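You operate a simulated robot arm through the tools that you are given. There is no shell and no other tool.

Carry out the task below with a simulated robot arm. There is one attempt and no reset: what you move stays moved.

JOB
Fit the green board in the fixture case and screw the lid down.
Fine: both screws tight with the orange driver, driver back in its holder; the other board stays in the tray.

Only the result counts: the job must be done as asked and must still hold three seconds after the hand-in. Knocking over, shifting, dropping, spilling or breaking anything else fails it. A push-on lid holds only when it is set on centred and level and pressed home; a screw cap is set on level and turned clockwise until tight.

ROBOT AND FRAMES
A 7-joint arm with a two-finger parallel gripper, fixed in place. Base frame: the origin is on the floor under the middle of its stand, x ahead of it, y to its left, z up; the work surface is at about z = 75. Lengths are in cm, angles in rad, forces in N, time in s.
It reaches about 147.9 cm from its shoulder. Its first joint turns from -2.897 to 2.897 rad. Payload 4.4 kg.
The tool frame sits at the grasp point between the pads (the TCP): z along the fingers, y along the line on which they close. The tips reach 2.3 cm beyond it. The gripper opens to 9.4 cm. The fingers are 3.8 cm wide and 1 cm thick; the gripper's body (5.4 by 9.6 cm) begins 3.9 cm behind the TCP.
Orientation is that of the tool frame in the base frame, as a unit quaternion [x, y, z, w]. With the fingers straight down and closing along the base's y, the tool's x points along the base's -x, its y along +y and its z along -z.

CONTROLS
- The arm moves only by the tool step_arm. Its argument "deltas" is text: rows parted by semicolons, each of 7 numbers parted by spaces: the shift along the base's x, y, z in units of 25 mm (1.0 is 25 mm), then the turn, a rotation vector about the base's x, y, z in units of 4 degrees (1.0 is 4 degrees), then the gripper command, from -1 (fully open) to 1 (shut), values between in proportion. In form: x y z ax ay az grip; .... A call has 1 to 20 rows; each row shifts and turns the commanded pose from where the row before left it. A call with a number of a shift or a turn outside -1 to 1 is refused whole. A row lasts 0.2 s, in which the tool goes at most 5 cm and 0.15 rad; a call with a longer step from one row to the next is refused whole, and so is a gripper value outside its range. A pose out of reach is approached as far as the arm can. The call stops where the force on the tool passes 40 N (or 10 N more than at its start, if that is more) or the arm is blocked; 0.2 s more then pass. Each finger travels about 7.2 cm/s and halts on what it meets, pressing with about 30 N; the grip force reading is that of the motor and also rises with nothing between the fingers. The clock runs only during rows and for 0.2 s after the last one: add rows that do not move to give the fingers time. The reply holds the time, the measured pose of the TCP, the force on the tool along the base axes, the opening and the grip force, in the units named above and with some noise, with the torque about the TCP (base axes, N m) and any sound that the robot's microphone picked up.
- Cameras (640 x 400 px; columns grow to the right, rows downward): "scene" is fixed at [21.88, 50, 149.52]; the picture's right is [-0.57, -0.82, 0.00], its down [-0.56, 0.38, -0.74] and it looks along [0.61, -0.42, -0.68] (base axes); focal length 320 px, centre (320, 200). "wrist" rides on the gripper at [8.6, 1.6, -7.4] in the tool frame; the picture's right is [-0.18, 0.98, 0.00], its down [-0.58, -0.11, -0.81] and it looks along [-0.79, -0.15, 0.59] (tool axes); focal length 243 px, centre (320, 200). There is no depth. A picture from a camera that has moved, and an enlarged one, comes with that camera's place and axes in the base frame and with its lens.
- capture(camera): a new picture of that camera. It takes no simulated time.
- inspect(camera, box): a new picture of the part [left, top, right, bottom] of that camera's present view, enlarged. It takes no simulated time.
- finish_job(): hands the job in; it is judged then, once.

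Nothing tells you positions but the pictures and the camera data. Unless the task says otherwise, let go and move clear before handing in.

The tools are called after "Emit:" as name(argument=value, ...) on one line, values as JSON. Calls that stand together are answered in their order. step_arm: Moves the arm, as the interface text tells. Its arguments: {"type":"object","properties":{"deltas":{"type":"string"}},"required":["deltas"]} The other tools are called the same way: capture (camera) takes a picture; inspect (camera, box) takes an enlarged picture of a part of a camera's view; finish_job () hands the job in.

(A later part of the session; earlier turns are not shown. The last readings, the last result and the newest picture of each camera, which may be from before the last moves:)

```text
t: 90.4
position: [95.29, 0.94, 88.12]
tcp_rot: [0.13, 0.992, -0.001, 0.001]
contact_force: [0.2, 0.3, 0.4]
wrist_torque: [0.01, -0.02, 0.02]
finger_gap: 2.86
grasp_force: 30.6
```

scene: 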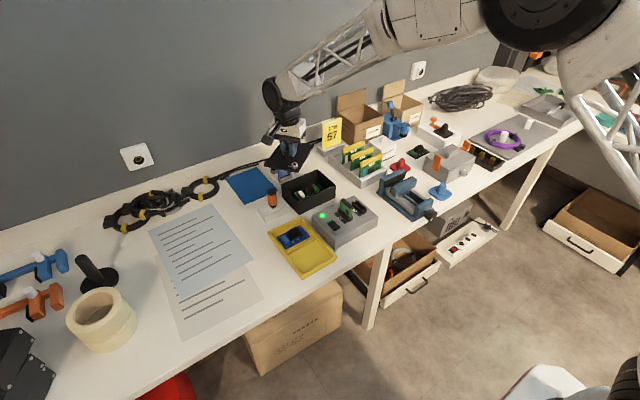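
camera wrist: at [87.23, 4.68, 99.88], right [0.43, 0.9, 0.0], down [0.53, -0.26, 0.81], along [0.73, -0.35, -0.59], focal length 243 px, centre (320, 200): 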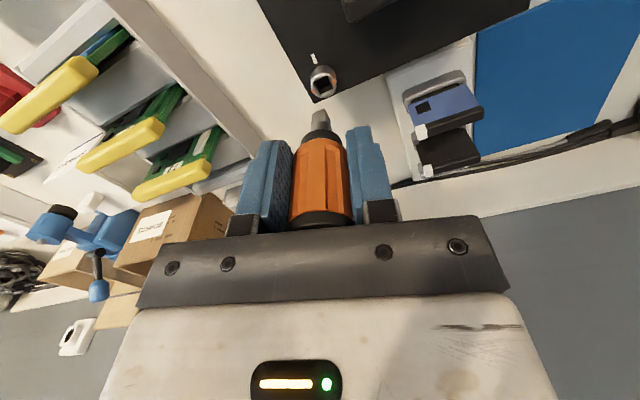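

Emit:
step_arm(deltas="0 0 -0.05 0 0 0 0.6;0 0 -0.04 0 0 0 0.6;0 0 0 0 0 0 0.6")

Emit:
inspect(camera="wrist", box=[280, 60, 360, 140])

Emit:
inspect(camera="scene", box=[306, 160, 328, 182])

```text
t: 91.2
position: [95.39, 1.03, 88.1]
tcp_rot: [0.13, 0.992, 0.0, 0.002]
contact_force: [-0.7, -1.0, 22.0]
wrist_torque: [-0.1, -0.07, 0.0]
finger_gap: 2.87
grasp_force: 30.6
```

```text
5.00 times, centred on (320, 100) of wrist
camera zoom: at [87.44, 4.81, 95.48], right [0.43, 0.9, 0.0], down [0.53, -0.26, 0.81], along [0.73, -0.35, -0.59], focal length 1213 px, centre (320, 700)
```

zoom: 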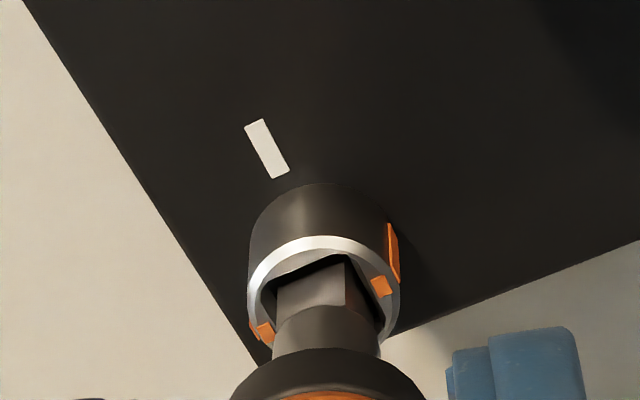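

```text
16.00 times, centred on (317, 171) of scene
camera zoom: at [21.88, 50.0, 149.52], right [-0.57, -0.82, 0.0], down [-0.56, 0.38, -0.74], along [0.61, -0.42, -0.68], focal length 5127 px, centre (368, 664)
```

zoom: 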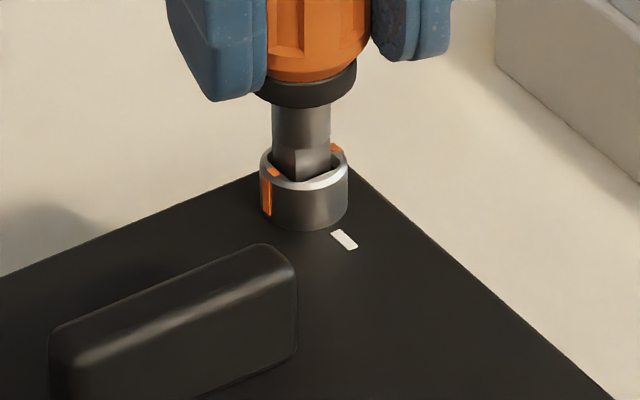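

The tip is fully home in screw 2's socket with an even reaction. I'll relax the push slightly and turn clockwise around the driver axis.

Emit:
step_arm(deltas="0 0 0.02 0 0 0 0.6;0.0056 0.0134 0 0 0 -1 0.6;0.0065 0.013 0 0 0 -1 0.6;0.0074 0.0125 0 0 0 -1 0.6;0.0082 0.012 0 0 0 -1 0.6;0.009 0.0114 0 0 0 -1 0.6;0.0098 0.0107 0 0 0 -1 0.6;0.0105 0.01 0 0 0 -1 0.6;0 0 0 0 0 0 0.6")

Emit:
inspect(camera="scene", box=[306, 160, 328, 182])

Emit:
inspect(camera="wrist", box=[280, 60, 360, 140])

```text
t: 93.2
position: [95.49, 1.23, 88.15]
tcp_rot: [0.366, 0.93, 0.0, -0.001]
contact_force: [-1.6, 3.4, 20.6]
wrist_torque: [0.12, 0.03, 0.02]
finger_gap: 2.83
grasp_force: 29.8
```

```text
16.00 times, centred on (317, 171) of scene
camera zoom: at [21.88, 50.0, 149.52], right [-0.57, -0.82, 0.0], down [-0.56, 0.38, -0.74], along [0.61, -0.42, -0.68], focal length 5127 px, centre (368, 664)
```

zoom: 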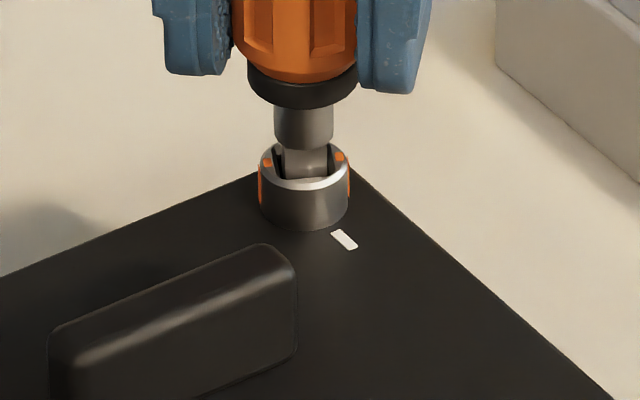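

```text
5.00 times, centred on (320, 100) of wrist
camera zoom: at [90.21, 8.26, 95.46], right [0.81, 0.59, 0.0], down [0.35, -0.48, 0.81], along [0.48, -0.65, -0.59], focal length 1213 px, centre (320, 700)
```

zoom: 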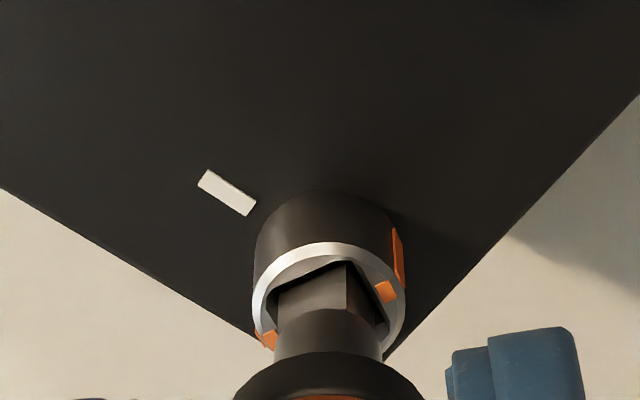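

Screw 2 is following. I'll continue turning.

Emit:
step_arm(deltas="0.0112 0.0092 0.01 0 0 -1 0.6;0.0118 0.0084 0 0 0 -1 0.6;0.0124 0.0076 0 0 0 -1 0.6;0.0129 0.0067 0 0 0 -1 0.6;0.0133 0.0058 0 0 0 -1 0.6;0.0137 0.0048 0 0 0 -1 0.6;0.014 0.0039 0 0 0 -1 0.6;0 0 0 0 0 0 0.6")

Emit:
inspect(camera="scene", box=[306, 160, 328, 182])

Emit:
inspect(camera="wrist", box=[280, 60, 360, 140])

```text
t: 95.0
position: [95.65, 1.22, 88.01]
tcp_rot: [0.581, 0.814, 0.0, 0.0]
contact_force: [-2.3, 1.3, 13.9]
wrist_torque: [-0.01, 0.06, 0.02]
finger_gap: 2.83
grasp_force: 29.8
```

```text
16.00 times, centred on (317, 171) of scene
camera zoom: at [21.88, 50.0, 149.52], right [-0.57, -0.82, 0.0], down [-0.56, 0.38, -0.74], along [0.61, -0.42, -0.68], focal length 5127 px, centre (368, 664)
```

zoom: 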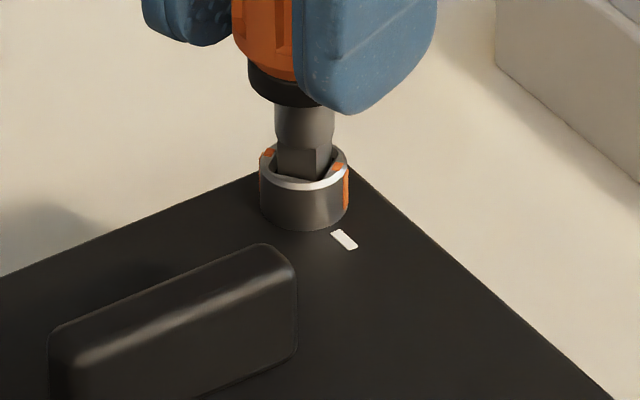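

```text
5.00 times, centred on (320, 100) of wrist
camera zoom: at [94.38, 9.98, 95.46], right [0.99, 0.15, 0.0], down [0.09, -0.59, 0.81], along [0.12, -0.8, -0.59], focal length 1213 px, centre (320, 700)
```

zoom: 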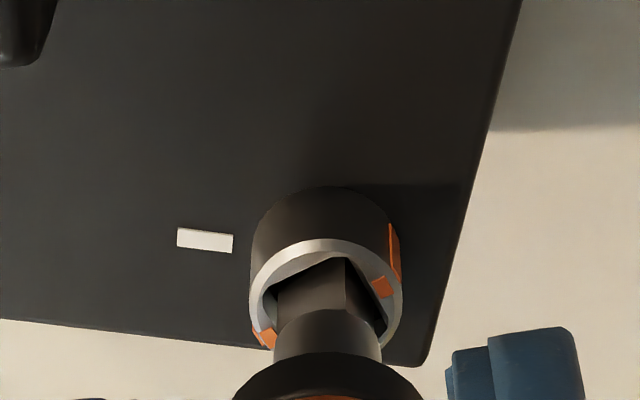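

Continuing clockwise toward the tick.

Emit:
step_arm(deltas="0.0142 0.0029 0 0 0 -1 0.6;0.0144 0.0019 0 0 0 -1 0.6;0.0145 0.0009 0 0 0 -1 0.6;0.0145 -0.0001 0 0 0 -1 0.6;0.0145 -0.0011 0 0 0 -1 0.6;0.0144 -0.0021 0 0 0 -1 0.6;0 0 0 0 0 0 0.6")

Emit:
inspect(camera="scene", box=[306, 160, 328, 182])

Emit:
inspect(camera="wrist", box=[280, 60, 360, 140])

```text
t: 96.6
position: [95.87, 1.33, 88.01]
tcp_rot: [0.737, 0.676, 0.0, 0.0]
contact_force: [0.2, -1.5, 13.3]
wrist_torque: [-0.15, 0.01, 0.02]
finger_gap: 2.85
grasp_force: 29.9
```

```text
16.00 times, centred on (317, 171) of scene
camera zoom: at [21.88, 50.0, 149.52], right [-0.57, -0.82, 0.0], down [-0.56, 0.38, -0.74], along [0.61, -0.42, -0.68], focal length 5127 px, centre (368, 664)
```

zoom: 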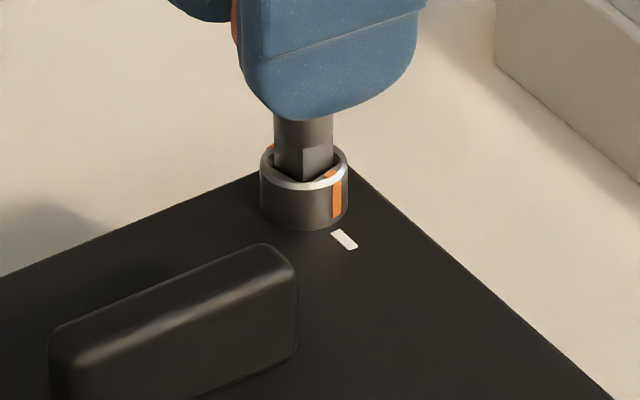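

```text
5.00 times, centred on (320, 100) of wrist
camera zoom: at [98.26, 9.77, 95.46], right [0.96, -0.27, 0.0], down [-0.16, -0.57, 0.81], along [-0.22, -0.78, -0.59], focal length 1213 px, centre (320, 700)
```

zoom: 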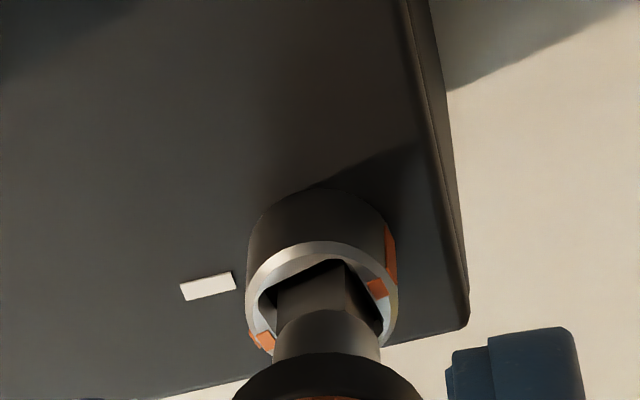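

About 75° done, with the mark closing on the tick. I'll continue and watch for the stop.

Emit:
step_arm(deltas="0.0142 -0.0031 0 0 0 -1 0.6;0.0139 -0.0041 0 0 0 -1 0.6;0.0136 -0.0051 0 0 0 -1 0.6;0.0132 -0.006 0 0 0 -1 0.6;0 0 0 0 0 0 0.6")

Emit:
inspect(camera="scene", box=[306, 160, 328, 182])

Emit:
inspect(camera="wrist", box=[280, 60, 360, 140])

```text
t: 97.8
position: [95.91, 1.27, 88.04]
tcp_rot: [0.824, 0.567, 0.001, 0.0]
contact_force: [0.8, 2.8, 10.5]
wrist_torque: [0.04, 0.06, 0.01]
finger_gap: 2.86
grasp_force: 29.6
```

```text
16.00 times, centred on (317, 171) of scene
camera zoom: at [21.88, 50.0, 149.52], right [-0.57, -0.82, 0.0], down [-0.56, 0.38, -0.74], along [0.61, -0.42, -0.68], focal length 5127 px, centre (368, 664)
```

zoom: 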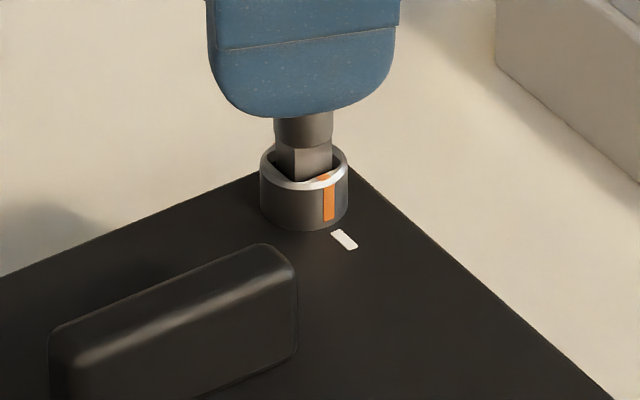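

```text
5.00 times, centred on (320, 100) of wrist
camera zoom: at [100.63, 8.76, 95.46], right [0.85, -0.52, 0.0], down [-0.31, -0.5, 0.81], along [-0.42, -0.69, -0.59], focal length 1213 px, centre (320, 700)
```

zoom: 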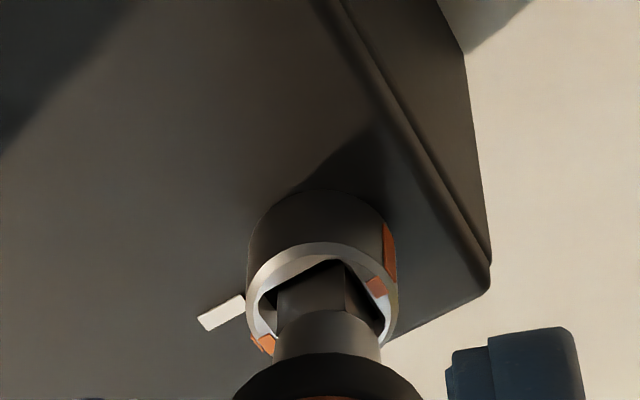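

The mark is now at about −x, but no torque yet. I'll turn further until the torque builds.

Emit:
step_arm(deltas="0.0128 -0.0069 0 0 0 -1 0.6;0.0122 -0.0078 0 0 0 -1 0.6;0 0 0 0 0 0 0.6")

Emit:
inspect(camera="scene", box=[306, 160, 328, 182])

Emit:
inspect(camera="wrist", box=[280, 60, 360, 140])

```text
t: 98.6
position: [96.01, 1.26, 87.95]
tcp_rot: [0.862, 0.507, 0.0, 0.001]
contact_force: [-7.7, 11.9, 11.2]
wrist_torque: [0.63, 0.42, -0.02]
finger_gap: 2.85
grasp_force: 30.2
```

```text
16.00 times, centred on (317, 171) of scene
camera zoom: at [21.88, 50.0, 149.52], right [-0.57, -0.82, 0.0], down [-0.56, 0.38, -0.74], along [0.61, -0.42, -0.68], focal length 5127 px, centre (368, 664)
```

zoom: 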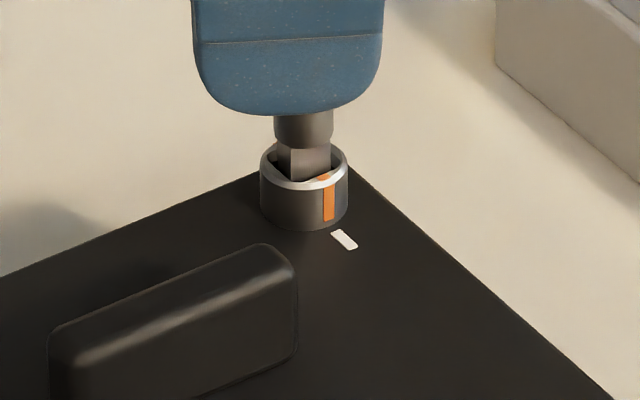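

```text
5.00 times, centred on (320, 100) of wrist
camera zoom: at [101.68, 8.02, 95.45], right [0.77, -0.64, 0.0], down [-0.38, -0.46, 0.81], along [-0.51, -0.62, -0.59], focal length 1213 px, centre (320, 700)
```

zoom: 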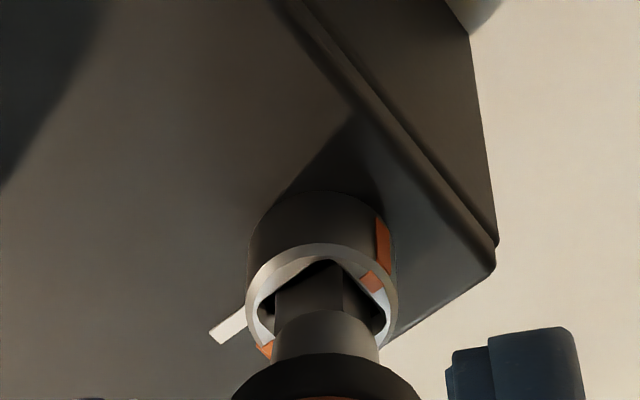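

The screw has stopped with its mark on the tick and side load is building; I'll relieve the side load and add a bit more turn to confirm tightness as with screw 1.

Emit:
step_arm(deltas="0 0.012 0 0 0 -1 0.6;0 0.012 0 0 0 -1 0.6;0 0 0 0 0 0 0.6")

Emit:
inspect(camera="scene", box=[306, 160, 328, 182])

Emit:
inspect(camera="wrist", box=[280, 60, 360, 140])

```text
t: 99.4
position: [96.06, 1.22, 88.03]
tcp_rot: [0.895, 0.446, 0.0, 0.0]
contact_force: [-8.7, -0.3, 9.7]
wrist_torque: [-0.1, 0.43, 0.21]
finger_gap: 2.86
grasp_force: 30.5
```

```text
16.00 times, centred on (317, 171) of scene
camera zoom: at [21.88, 50.0, 149.52], right [-0.57, -0.82, 0.0], down [-0.56, 0.38, -0.74], along [0.61, -0.42, -0.68], focal length 5127 px, centre (368, 664)
```

zoom: 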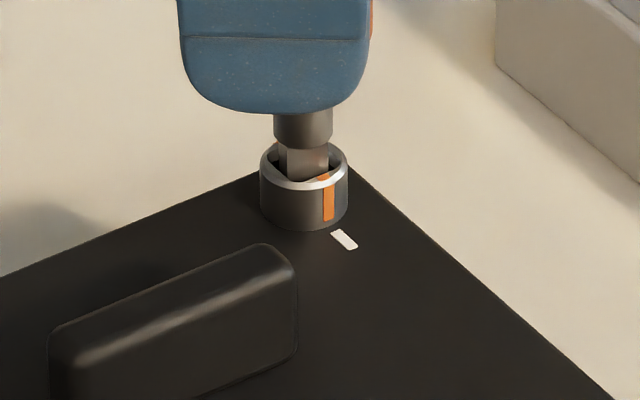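

```text
5.00 times, centred on (320, 100) of wrist
camera zoom: at [102.6, 7.14, 95.44], right [0.67, -0.74, 0.0], down [-0.44, -0.4, 0.81], along [-0.6, -0.54, -0.59], focal length 1213 px, centre (320, 700)
```

zoom: 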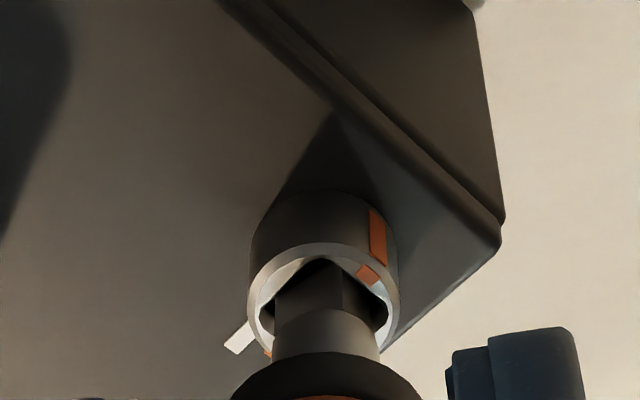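

Screw 2's torque reached about 0.24 N·m with its mark fixed on the tick, so it is tight too. I'll back off 8° to unload and lift the driver out.

Emit:
step_arm(deltas="-0.012 0.006 0.005 0 0 1 0.6;-0.0117 0.006 0.01 0 0 1 0.6;0 0 0.1 0 0 0 0.6;0 0 0.2 0 0 0 0.6;0 0 0.4 0 0 0 0.6;0 0 0.6 0 0 0 0.6;0 0 0.6 0 0 0 0.6;0 0 0 0 0 0 0.6")

Emit:
capture(camera="wrist")

Emit:
inspect(camera="wrist", box=[290, 70, 350, 130])

Emit:
inspect(camera="scene", box=[280, 150, 345, 205])

```text
t: 101.2
position: [96.02, 1.31, 92.83]
tcp_rot: [0.862, 0.507, 0.0, 0.0]
contact_force: [-0.7, -0.6, -0.4]
wrist_torque: [-0.01, 0.02, 0.01]
finger_gap: 2.88
grasp_force: 29.5
```

```text
taken
camera wrist: at [101.63, 8.09, 100.26], right [0.77, -0.64, 0.0], down [-0.38, -0.46, 0.81], along [-0.51, -0.62, -0.59], focal length 243 px, centre (320, 200)
```

wrist: 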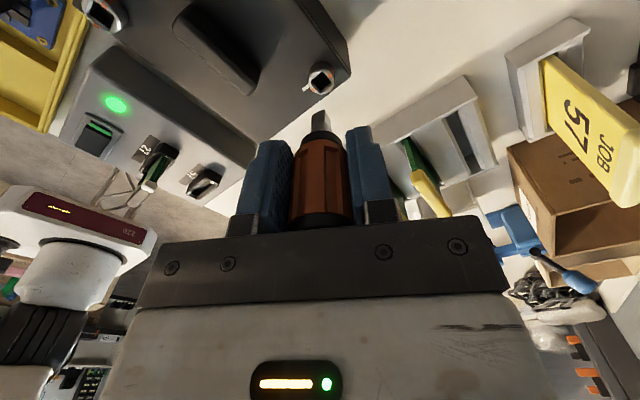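

```text
6.67 times, centred on (320, 100) of wrist
camera zoom: at [101.63, 8.09, 100.26], right [0.77, -0.64, 0.0], down [-0.38, -0.46, 0.81], along [-0.51, -0.62, -0.59], focal length 1618 px, centre (320, 867)
```

zoom: 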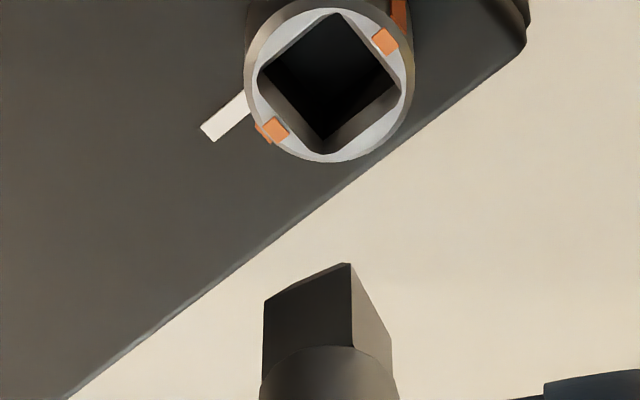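

```text
7.27 times, centred on (312, 178) of scene
camera zoom: at [21.88, 50.0, 149.52], right [-0.57, -0.82, 0.0], down [-0.56, 0.38, -0.74], along [0.61, -0.42, -0.68], focal length 2330 px, centre (374, 364)
```

zoom: 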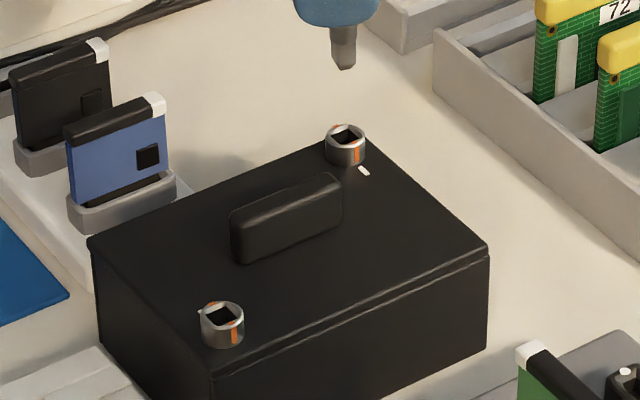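

Both stripes lie exactly on their ticks, so both screws are done. The tip is +16° relative to the tool, so at tool −106° it will be square with the holder; I'll carry the driver back above the holder and look.

Emit:
step_arm(deltas="0 0.2 0.4 0 0 0 0.6;-0.19 0.7 0.2 0 0 0.41 0.6;-0.19 0.85 0 0 0 0.41 0.6;-0.19 0.85 0 0 0 0.41 0.6;-0.19 0.85 0 0 0 0.41 0.6;-0.19 0.85 0 0 0 0.41 0.6;-0.19 0.85 0 0 0 0.41 0.6;-0.19 0.85 0 0 0 0.41 0.6;-0.19 0.85 0 0 0 0.38 0.6;0 0.87 0 0 0 0 0.6;0 0 0 0 0 0 0.6;0 0 0 0 0 0 0.6")

Emit:
capture(camera="wrist")

Emit:
inspect(camera="wrist", box=[260, 20, 380, 130])

Emit:
inspect(camera="scene", box=[245, 160, 305, 220])

```text
t: 103.8
position: [92.21, 20.52, 94.18]
tcp_rot: [0.799, 0.602, 0.001, 0.0]
contact_force: [-0.4, -0.2, -1.2]
wrist_torque: [0.0, -0.01, 0.03]
finger_gap: 2.84
grasp_force: 30.0
```

```text
taken
camera wrist: at [96.11, 28.34, 101.67], right [0.89, -0.45, 0.0], down [-0.26, -0.53, 0.81], along [-0.36, -0.72, -0.59], focal length 243 px, centre (320, 200)
```

wrist: 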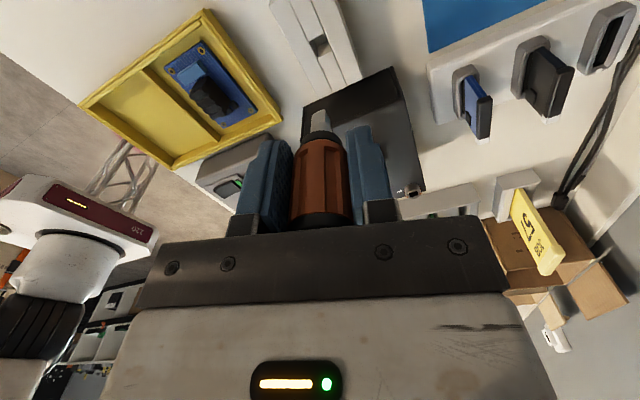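

```text
3.64 times, centred on (320, 75) of wrist
camera zoom: at [96.11, 28.34, 101.67], right [0.89, -0.45, 0.0], down [-0.26, -0.53, 0.81], along [-0.36, -0.72, -0.59], focal length 882 px, centre (320, 654)
```

zoom: 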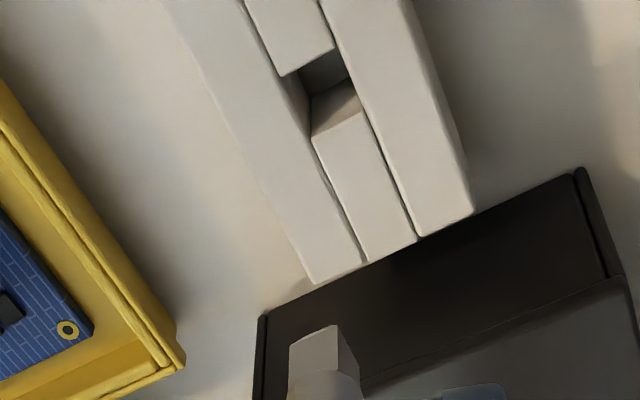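

```text
6.67 times, centred on (275, 190) of scene
camera zoom: at [21.88, 50.0, 149.52], right [-0.57, -0.82, 0.0], down [-0.56, 0.38, -0.74], along [0.61, -0.42, -0.68], focal length 2136 px, centre (620, 267)
```

zoom: 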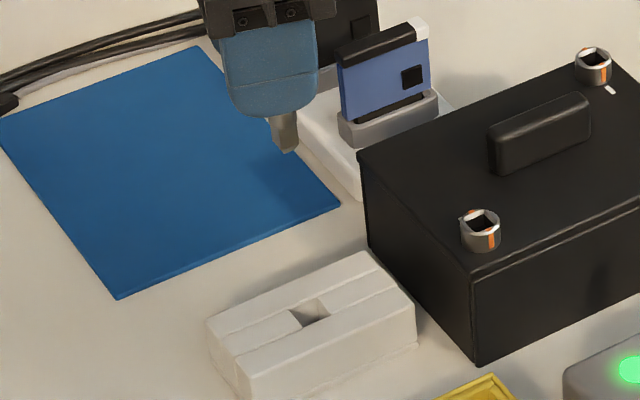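

The holder hole is about 1.5 cm square at (91.97, 20.03), top z≈77.9, and the tip is square to it. I'll shift slightly and lower the tip to just above the hole.

Emit:
step_arm(deltas="0.008 0.044 -0.6 0 0 0 0.6;0 0 -0.8 0 0 0 0.6;0 0 -0.8 0 0 0 0.6;0 0 -0.7 0 0 0 0.6;0 0 -0.5 0 0 0 0.6;0 0 -0.2 0 0 0 0.6;0 0 0 0 0 0 0.6;0 0 0 0 0 0 0.6")

Emit:
inspect(camera="wrist", box=[270, 40, 370, 130])

Emit:
inspect(camera="scene", box=[250, 180, 290, 215])

```text
t: 105.6
position: [92.26, 20.58, 85.18]
tcp_rot: [0.799, 0.602, 0.0, 0.0]
contact_force: [0.7, 0.4, -0.6]
wrist_torque: [-0.02, 0.03, -0.03]
finger_gap: 2.86
grasp_force: 29.6
```

```text
4.44 times, centred on (320, 85) of wrist
camera zoom: at [96.16, 28.48, 92.72], right [0.89, -0.45, 0.0], down [-0.27, -0.53, 0.81], along [-0.36, -0.72, -0.59], focal length 1078 px, centre (320, 711)
```

zoom: 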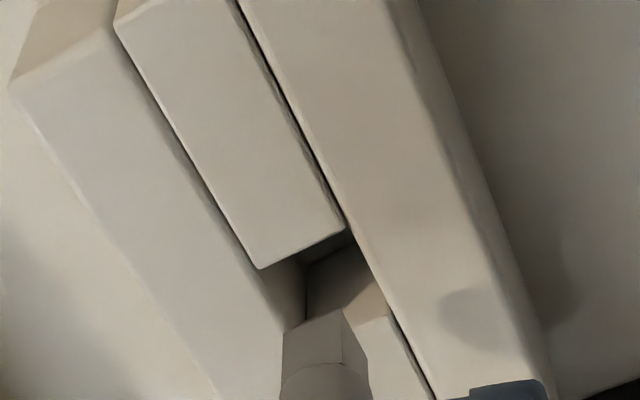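

```text
11.43 times, centred on (270, 198) of scene
camera zoom: at [21.88, 50.0, 149.52], right [-0.57, -0.82, 0.0], down [-0.56, 0.38, -0.74], along [0.61, -0.42, -0.68], focal length 3662 px, centre (891, 229)
```

zoom: 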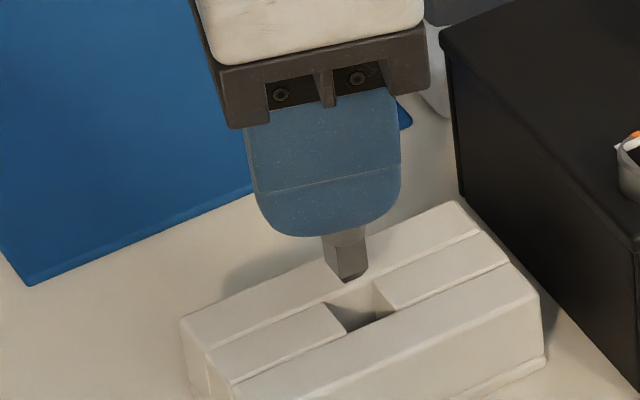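

The tip hovers about 1.4 cm over the hole. I'll zoom the scene view to double-check centring before inserting.

Emit:
inspect(camera="scene", box=[262, 196, 284, 214])

Emit:
inspect(camera="wrist", box=[295, 85, 345, 130])

```text
16.00 times, centred on (273, 205) of scene
camera zoom: at [21.88, 50.0, 149.52], right [-0.57, -0.82, 0.0], down [-0.56, 0.38, -0.74], along [0.61, -0.42, -0.68], focal length 5127 px, centre (1072, 120)
```

zoom: 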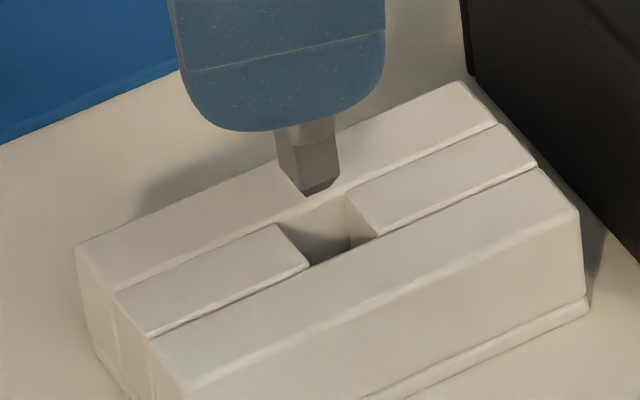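

```text
8.89 times, centred on (320, 108) of wrist
camera zoom: at [96.16, 28.48, 92.72], right [0.89, -0.45, 0.0], down [-0.27, -0.53, 0.81], along [-0.36, -0.72, -0.59], focal length 2157 px, centre (320, 1022)
```

zoom: 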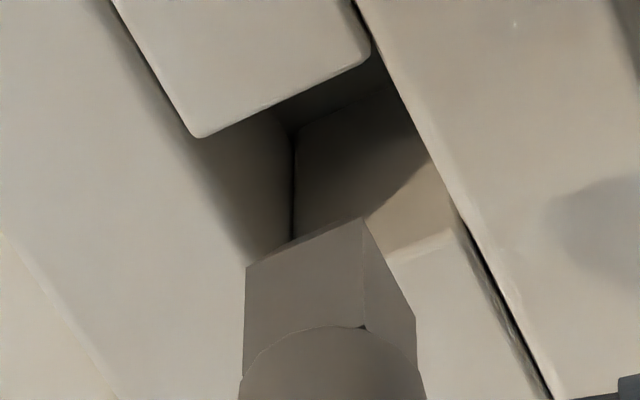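

Both views suggest a shift of roughly (−0.7, −1) mm. I'll apply that and lower a further 8 mm, then compare again right at the hole's plane.

Emit:
step_arm(deltas="-0.028 -0.04 -0.2 0 0 0 0.6;0 0 -0.2 0 0 0 0.6;0 0 0 0 0 0 0.6")

Emit:
inspect(camera="scene", box=[262, 196, 284, 214])

Emit:
inspect(camera="wrist", box=[290, 80, 350, 135])

```text
t: 106.4
position: [92.19, 20.5, 84.34]
tcp_rot: [0.798, 0.602, 0.0, 0.0]
contact_force: [0.6, 1.2, -0.8]
wrist_torque: [0.02, -0.02, -0.01]
finger_gap: 2.85
grasp_force: 29.7
```

```text
16.00 times, centred on (273, 205) of scene
camera zoom: at [21.88, 50.0, 149.52], right [-0.57, -0.82, 0.0], down [-0.56, 0.38, -0.74], along [0.61, -0.42, -0.68], focal length 5127 px, centre (1072, 120)
```

zoom: 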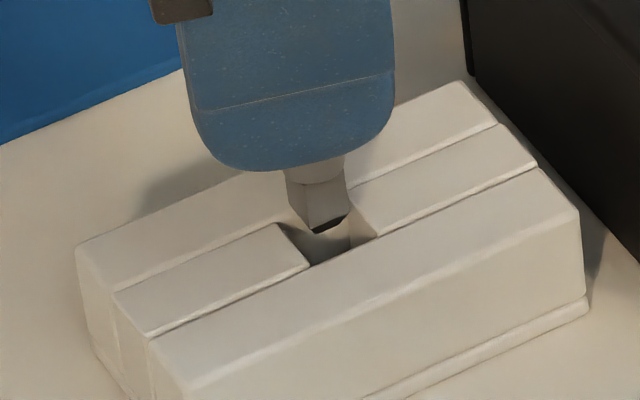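

```text
7.27 times, centred on (320, 108) of wrist
camera zoom: at [96.1, 28.42, 91.7], right [0.89, -0.45, 0.0], down [-0.26, -0.53, 0.81], along [-0.36, -0.72, -0.59], focal length 1764 px, centre (320, 873)
```

zoom: 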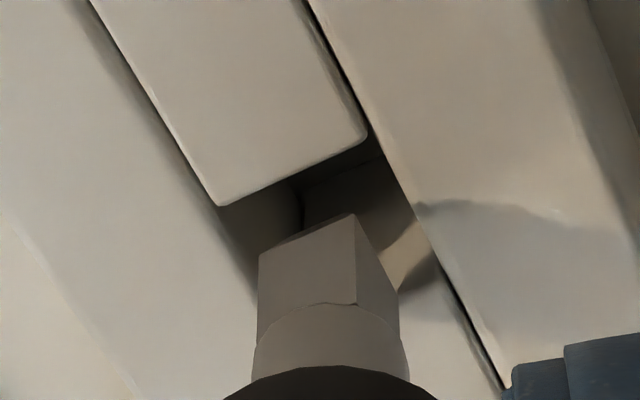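

The tip is over the hole, within about 1 mm. I'll make a half-millimetre correction and lower it in carefully.

Emit:
step_arm(deltas="-0.02 -0.03 -0.15 0 0 0 0.6;0 0 -0.15 0 0 0 0.6;0 0 -0.15 0 0 0 0.6;0 0 0 0 0 0 0.6")

Emit:
inspect(camera="scene", box=[262, 196, 284, 214])

Emit:
inspect(camera="wrist", box=[290, 80, 350, 135])

```text
t: 107.4
position: [92.07, 20.46, 83.24]
tcp_rot: [0.799, 0.602, 0.0, 0.001]
contact_force: [-0.8, 0.0, -0.6]
wrist_torque: [0.02, 0.04, 0.01]
finger_gap: 2.87
grasp_force: 29.6
```

```text
16.00 times, centred on (273, 205) of scene
camera zoom: at [21.88, 50.0, 149.52], right [-0.57, -0.82, 0.0], down [-0.56, 0.38, -0.74], along [0.61, -0.42, -0.68], focal length 5127 px, centre (1072, 120)
```

zoom: 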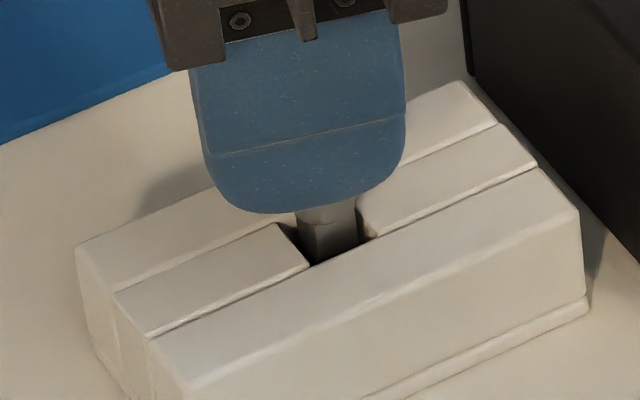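

```text
7.27 times, centred on (320, 108) of wrist
camera zoom: at [96.03, 28.34, 90.59], right [0.89, -0.45, 0.0], down [-0.26, -0.53, 0.81], along [-0.36, -0.72, -0.59], focal length 1764 px, centre (320, 873)
```

zoom: 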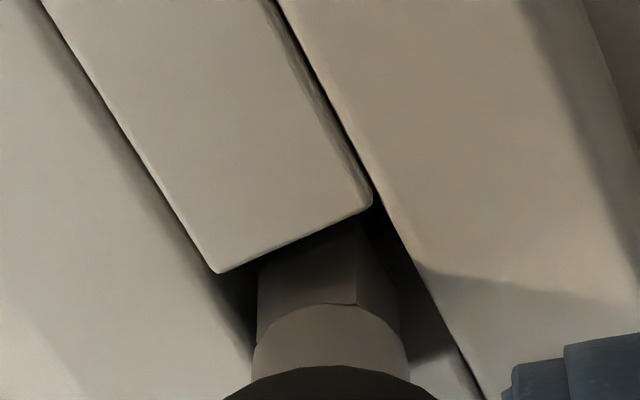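

The tip is inside the hole with no contact force. I'll continue down in small steps until it rests at the bottom.

Emit:
step_arm(deltas="0.01 0 -0.15 0 0 0 0.6;0 0 -0.15 0 0 0 0.6;0 0 -0.12 0 0 0 0.6;0 0 0 0 0 0 0.6")

Emit:
inspect(camera="wrist", box=[290, 80, 350, 135])

Emit:
inspect(camera="scene", box=[255, 185, 291, 214])

```text
t: 108.4
position: [92.12, 20.5, 82.08]
tcp_rot: [0.799, 0.602, 0.0, 0.0]
contact_force: [-1.1, 0.8, 0.1]
wrist_torque: [-0.01, 0.01, -0.02]
finger_gap: 2.86
grasp_force: 29.5
```

```text
7.27 times, centred on (320, 108) of wrist
camera zoom: at [96.06, 28.35, 89.51], right [0.89, -0.45, 0.0], down [-0.27, -0.53, 0.81], along [-0.36, -0.72, -0.59], focal length 1764 px, centre (320, 873)
```

zoom: 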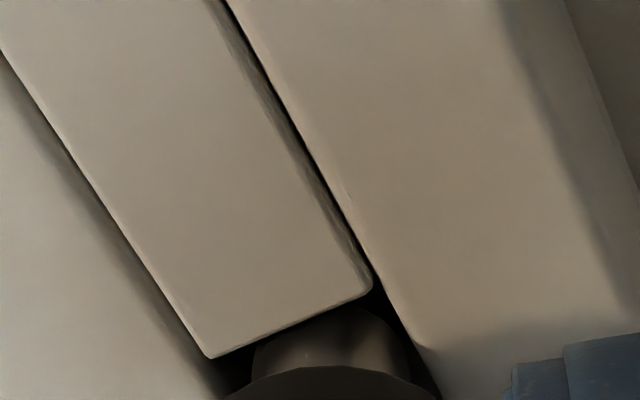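

```text
13.79 times, centred on (273, 200) of scene
camera zoom: at [21.88, 50.0, 149.52], right [-0.57, -0.82, 0.0], down [-0.56, 0.38, -0.74], along [0.61, -0.42, -0.68], focal length 4420 px, centre (968, 207)
```

zoom: 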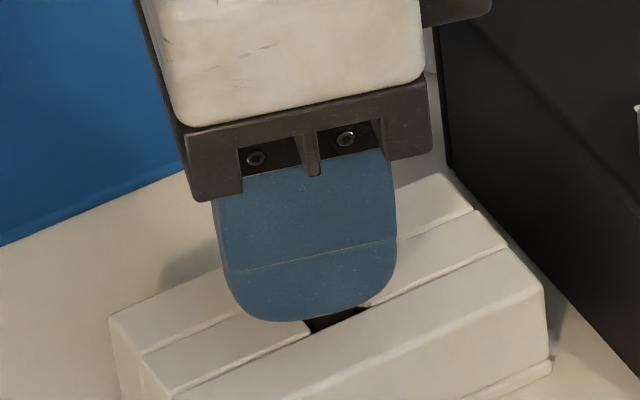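

Emit:
step_arm(deltas="0 0 -0.1 0 0 0 0.6;0 0 -0.08 0 0 0 0.6;0 0 -0.06 0 0 0 0.6;0 0 0 0 0 0 0.6")

```text
t: 109.4
position: [92.17, 20.53, 81.69]
tcp_rot: [0.798, 0.603, 0.001, 0.001]
contact_force: [-3.4, 0.3, 15.8]
wrist_torque: [-0.01, 0.22, -0.01]
finger_gap: 2.87
grasp_force: 30.1
```

Contact at z≈81.7, close to the expected 81.5. I'll look to verify it is bottomed rather than catching an edge.

Emit:
inspect(camera="wrist", box=[270, 80, 370, 160])

Emit:
inspect(camera="scene", box=[255, 175, 291, 214])

```text
5.00 times, centred on (320, 120) of wrist
camera zoom: at [96.09, 28.38, 89.06], right [0.89, -0.45, 0.0], down [-0.27, -0.53, 0.81], along [-0.36, -0.72, -0.59], focal length 1213 px, centre (320, 600)
```

zoom: 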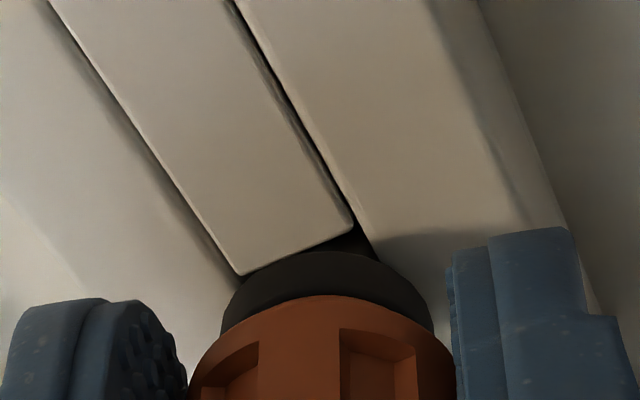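

```text
10.26 times, centred on (273, 194) of scene
camera zoom: at [21.88, 50.0, 149.52], right [-0.57, -0.82, 0.0], down [-0.56, 0.38, -0.74], along [0.61, -0.42, -0.68], focal length 3287 px, centre (802, 256)
```

zoom: 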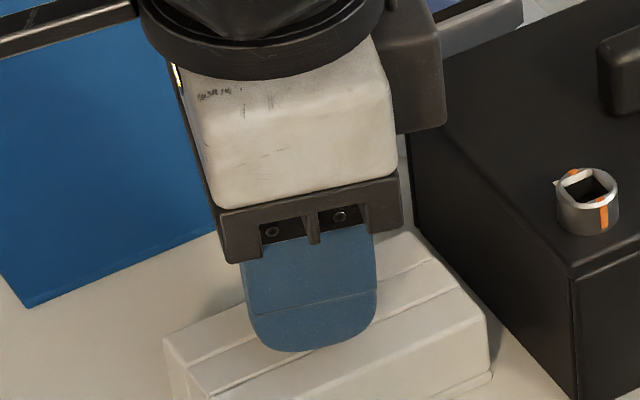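

It looks seated; to make sure it isn't catching an edge, I'll make tiny lateral wiggles while watching height and force.

Emit:
step_arm(deltas="0 -0.03 0 0 0 0 0.6;0 0 0 0 0 0 0.6")

Emit:
step_arm(deltas="-0.03 0.03 0 0 0 0 0.6;0 0 0 0 0 0 0.6")

```text
t: 110.0
position: [92.25, 20.33, 81.69]
tcp_rot: [0.798, 0.602, 0.0, 0.001]
contact_force: [0.4, 5.7, 20.2]
wrist_torque: [0.3, 0.02, -0.01]
finger_gap: 2.88
grasp_force: 30.6
```

```text
t: 110.6
position: [92.08, 20.41, 81.55]
tcp_rot: [0.798, 0.603, 0.001, 0.001]
contact_force: [6.6, -4.8, 22.6]
wrist_torque: [-0.32, -0.39, 0.06]
finger_gap: 2.89
grasp_force: 30.2
```

It is resting on the bottom (the forces are just friction, and z stays at about 81.6). I'll centre, take off the load, and open slowly.

Emit:
step_arm(deltas="0.018 -0.012 0.03 0 0 0 0.6;0 0 0.01 0 0 0 0.6;0 0 0 0 0 0 0.35;0 0 0 0 0 0 0.2;0 0 0 0 0 0 0;0 0 0 0 0 0 0;0 0 0 0 0 0 0")

Emit:
capture(camera="wrist")

Emit:
inspect(camera="scene", box=[250, 165, 300, 215])

```text
t: 112.2
position: [92.06, 20.46, 81.66]
tcp_rot: [0.799, 0.602, 0.0, 0.0]
contact_force: [-0.2, -0.1, -0.1]
wrist_torque: [0.02, -0.02, 0.03]
finger_gap: 4.68
grasp_force: 0.2
```

```text
taken
camera wrist: at [96.03, 28.31, 89.01], right [0.89, -0.45, 0.0], down [-0.26, -0.53, 0.81], along [-0.36, -0.72, -0.59], focal length 243 px, centre (320, 200)
```

wrist: 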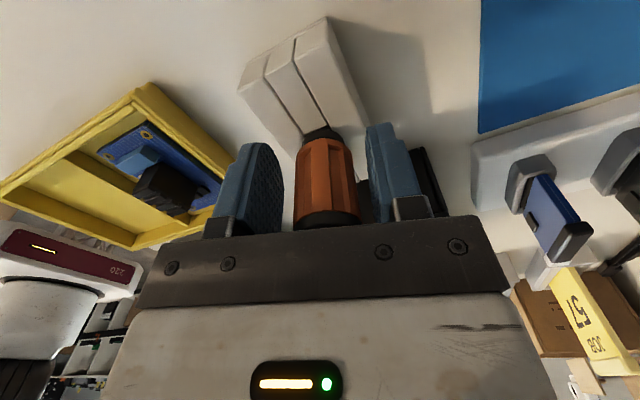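

```text
8.00 times, centred on (275, 190) of scene
camera zoom: at [21.88, 50.0, 149.52], right [-0.57, -0.82, 0.0], down [-0.56, 0.38, -0.74], along [0.61, -0.42, -0.68], focal length 2564 px, centre (680, 280)
```

zoom: 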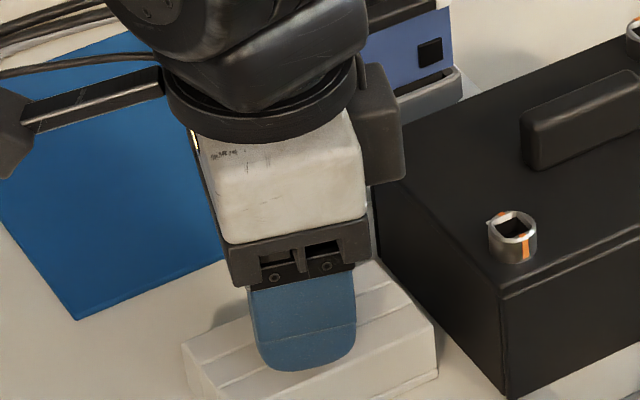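

The driver stands on its own in the holder. I'll open a little wider and rise straight up, then inspect.

Emit:
step_arm(deltas="0 0 0 0 0 0 -0.2;0 0 0.2 0 0 0 -0.2;0 0 0.4 0 0 0 -0.2;0 0 0.8 0 0 0 -0.2;0 0 0.8 0 0 0 -0.2;0 0 0.8 0 0 0 -0.2;0 0 0.8 0 0 0 -0.2;0 0 0.8 0 0 0 -0.2;0 0 0 0 0 0 -0.2")

Emit:
capture(camera="wrist")

Emit:
inspect(camera="scene", box=[250, 165, 300, 220])

Emit:
inspect(camera="wrist", box=[270, 0, 370, 100])

```text
t: 114.2
position: [92.16, 20.37, 93.04]
tcp_rot: [0.799, 0.602, 0.0, 0.0]
contact_force: [-0.6, 0.1, -0.1]
wrist_torque: [-0.01, 0.01, 0.01]
finger_gap: 5.64
grasp_force: 0.1
```

```text
taken
camera wrist: at [96.08, 28.33, 100.55], right [0.89, -0.45, 0.0], down [-0.27, -0.53, 0.81], along [-0.36, -0.72, -0.59], focal length 243 px, centre (320, 200)
```

wrist: 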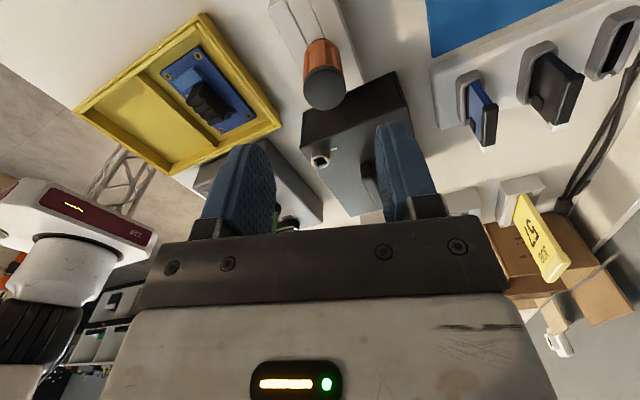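

```text
7.27 times, centred on (275, 192) of scene
camera zoom: at [21.88, 50.0, 149.52], right [-0.57, -0.82, 0.0], down [-0.56, 0.38, -0.74], along [0.61, -0.42, -0.68], focal length 2330 px, centre (647, 254)
```

zoom: 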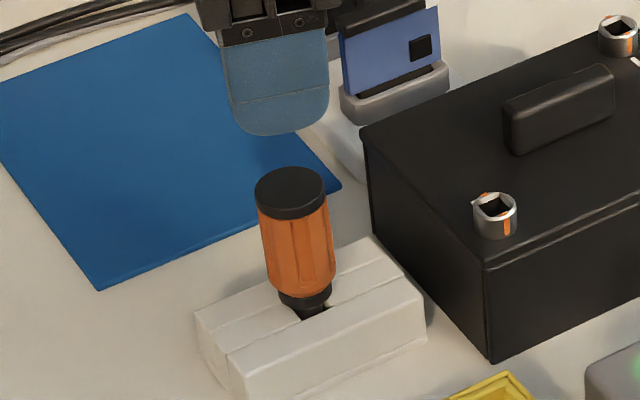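

```text
4.00 times, centred on (320, 50) of wrist
camera zoom: at [96.08, 28.33, 100.55], right [0.89, -0.45, 0.0], down [-0.27, -0.53, 0.81], along [-0.36, -0.72, -0.59], focal length 970 px, centre (320, 800)
```

zoom: 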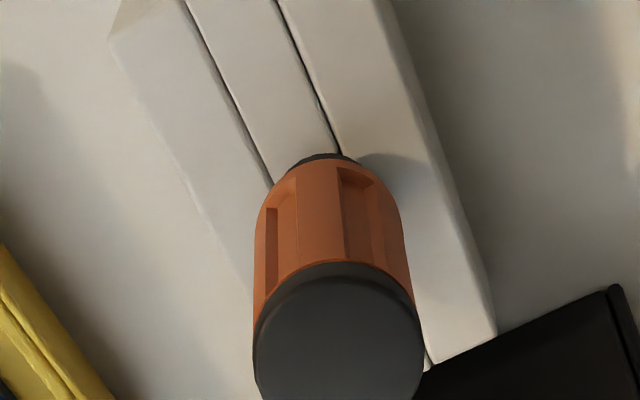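

The driver is back in its holder. I'll compare with the original picture at the same zoom, and check the whole scene.

Emit:
inspect(camera="scene", box=[250, 175, 300, 225])

Emit:
capture(camera="scene")

```text
8.00 times, centred on (275, 200) of scene
camera zoom: at [21.88, 50.0, 149.52], right [-0.57, -0.82, 0.0], down [-0.56, 0.38, -0.74], along [0.61, -0.42, -0.68], focal length 2564 px, centre (680, 200)
```

zoom: 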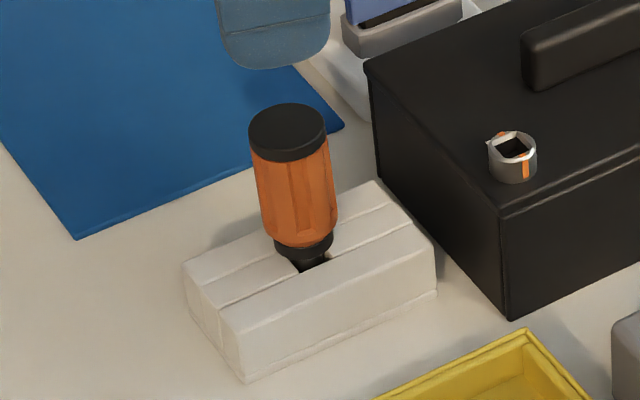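

```text
taken
```

scene: 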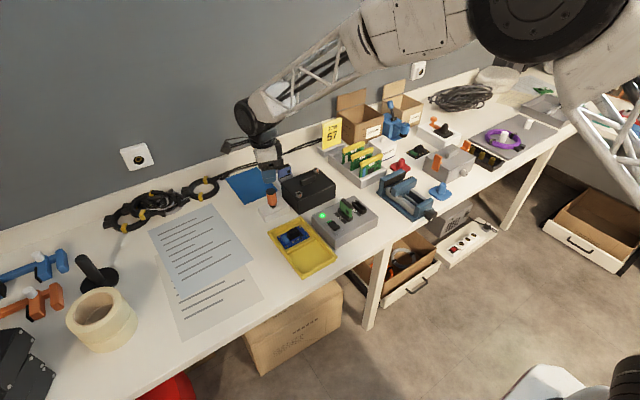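

The driver stands at the same height and place as originally. I'll inspect the closed case and both screws once more, and move the arm clear.

Emit:
step_arm(deltas="-0.3 0 0.8 0 0 0 -0.2;-0.5 0 0.8 0 0 0 -0.2;-0.8 0 0.6 0 0 0 -0.2;-1 0 0.4 0 0 0 -0.2;-1 0 0 0 0 0 -0.2;-1 0 0 0 0 0 -0.2;-1 0 0 0 0 0 -0.2;-1 0 0 0 0 0 -0.2;-1 0 0 0 0 0 -0.2;0 0 0 0 0 0 -0.2")

Emit:
inspect(camera="scene", box=[275, 155, 345, 215])

Emit:
inspect(camera="scene", box=[220, 150, 400, 280])

```text
t: 116.4
position: [73.08, 20.36, 99.6]
tcp_rot: [0.798, 0.602, 0.0, 0.0]
contact_force: [0.0, -0.8, -0.5]
wrist_torque: [-0.02, 0.01, 0.01]
finger_gap: 5.62
grasp_force: 0.0
```

```text
6.67 times, centred on (310, 185) of scene
camera zoom: at [21.88, 50.0, 149.52], right [-0.57, -0.82, 0.0], down [-0.56, 0.38, -0.74], along [0.61, -0.42, -0.68], focal length 2136 px, centre (387, 300)
```

zoom: 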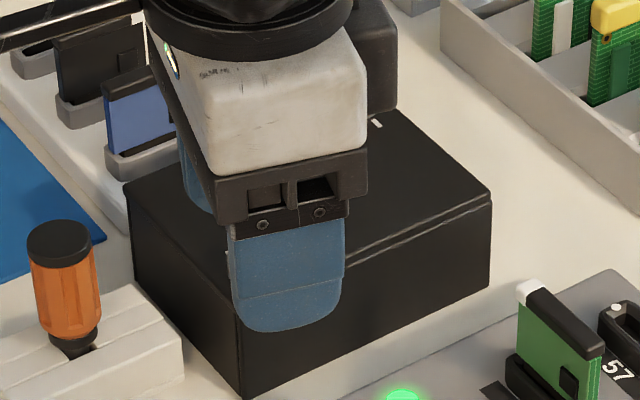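

```text
3.08 times, centred on (310, 215) of scene
camera zoom: at [21.88, 50.0, 149.52], right [-0.57, -0.82, 0.0], down [-0.56, 0.38, -0.74], along [0.61, -0.42, -0.68], focal length 986 px, centre (351, 154)
```

zoom: 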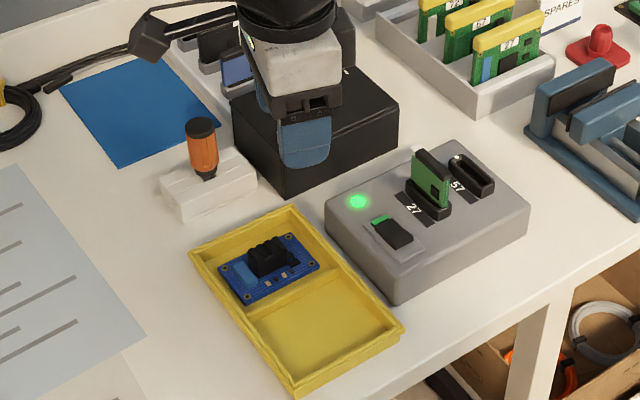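

The arm is still in front of the case, so I'll retreat further toward the start pose and take the final views.

Emit:
step_arm(deltas="-0.8 -0.6 0.4 0 0 0 -0.2;-0.8 -0.8 0.4 0 0 0 -0.2;-0.5 -1 0.2 0 0 0 -0.2;0 -1 0 0 0 0 -0.2;0 -1 0 0 0 0 -0.2;0 -1 0 0 0 0 -0.2;0 -1 0 0 0 0 -0.2;0 -1 0 0 0 0 -0.2;0 -1 0 0 0 0 -0.2;0 -1 0 0 0 0 -0.2;0 -1 0 0 0 0 -0.2;0 -1 0 0 0 0 -0.2;0 0 0 0 0 0 -0.2")

Emit:
inspect(camera="scene", box=[275, 155, 345, 215])

Emit:
capture(camera="scene")

```text
t: 119.2
position: [67.83, -8.16, 102.01]
tcp_rot: [0.799, 0.602, 0.0, 0.0]
contact_force: [-0.4, -0.4, -0.8]
wrist_torque: [0.0, 0.03, -0.03]
finger_gap: 5.64
grasp_force: 0.1
```

```text
6.67 times, centred on (310, 185) of scene
camera zoom: at [21.88, 50.0, 149.52], right [-0.57, -0.82, 0.0], down [-0.56, 0.38, -0.74], along [0.61, -0.42, -0.68], focal length 2136 px, centre (387, 300)
```

zoom: 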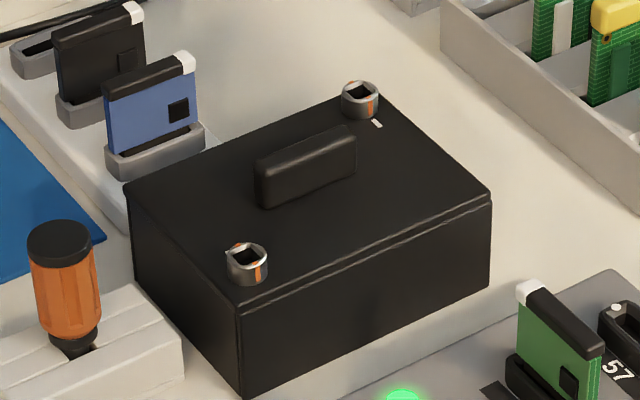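

```text
taken
```

scene: 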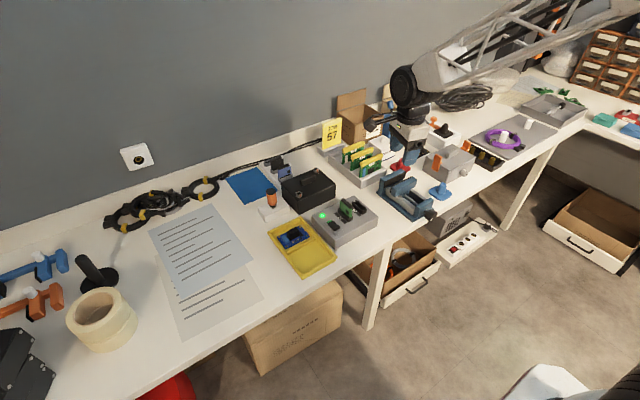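

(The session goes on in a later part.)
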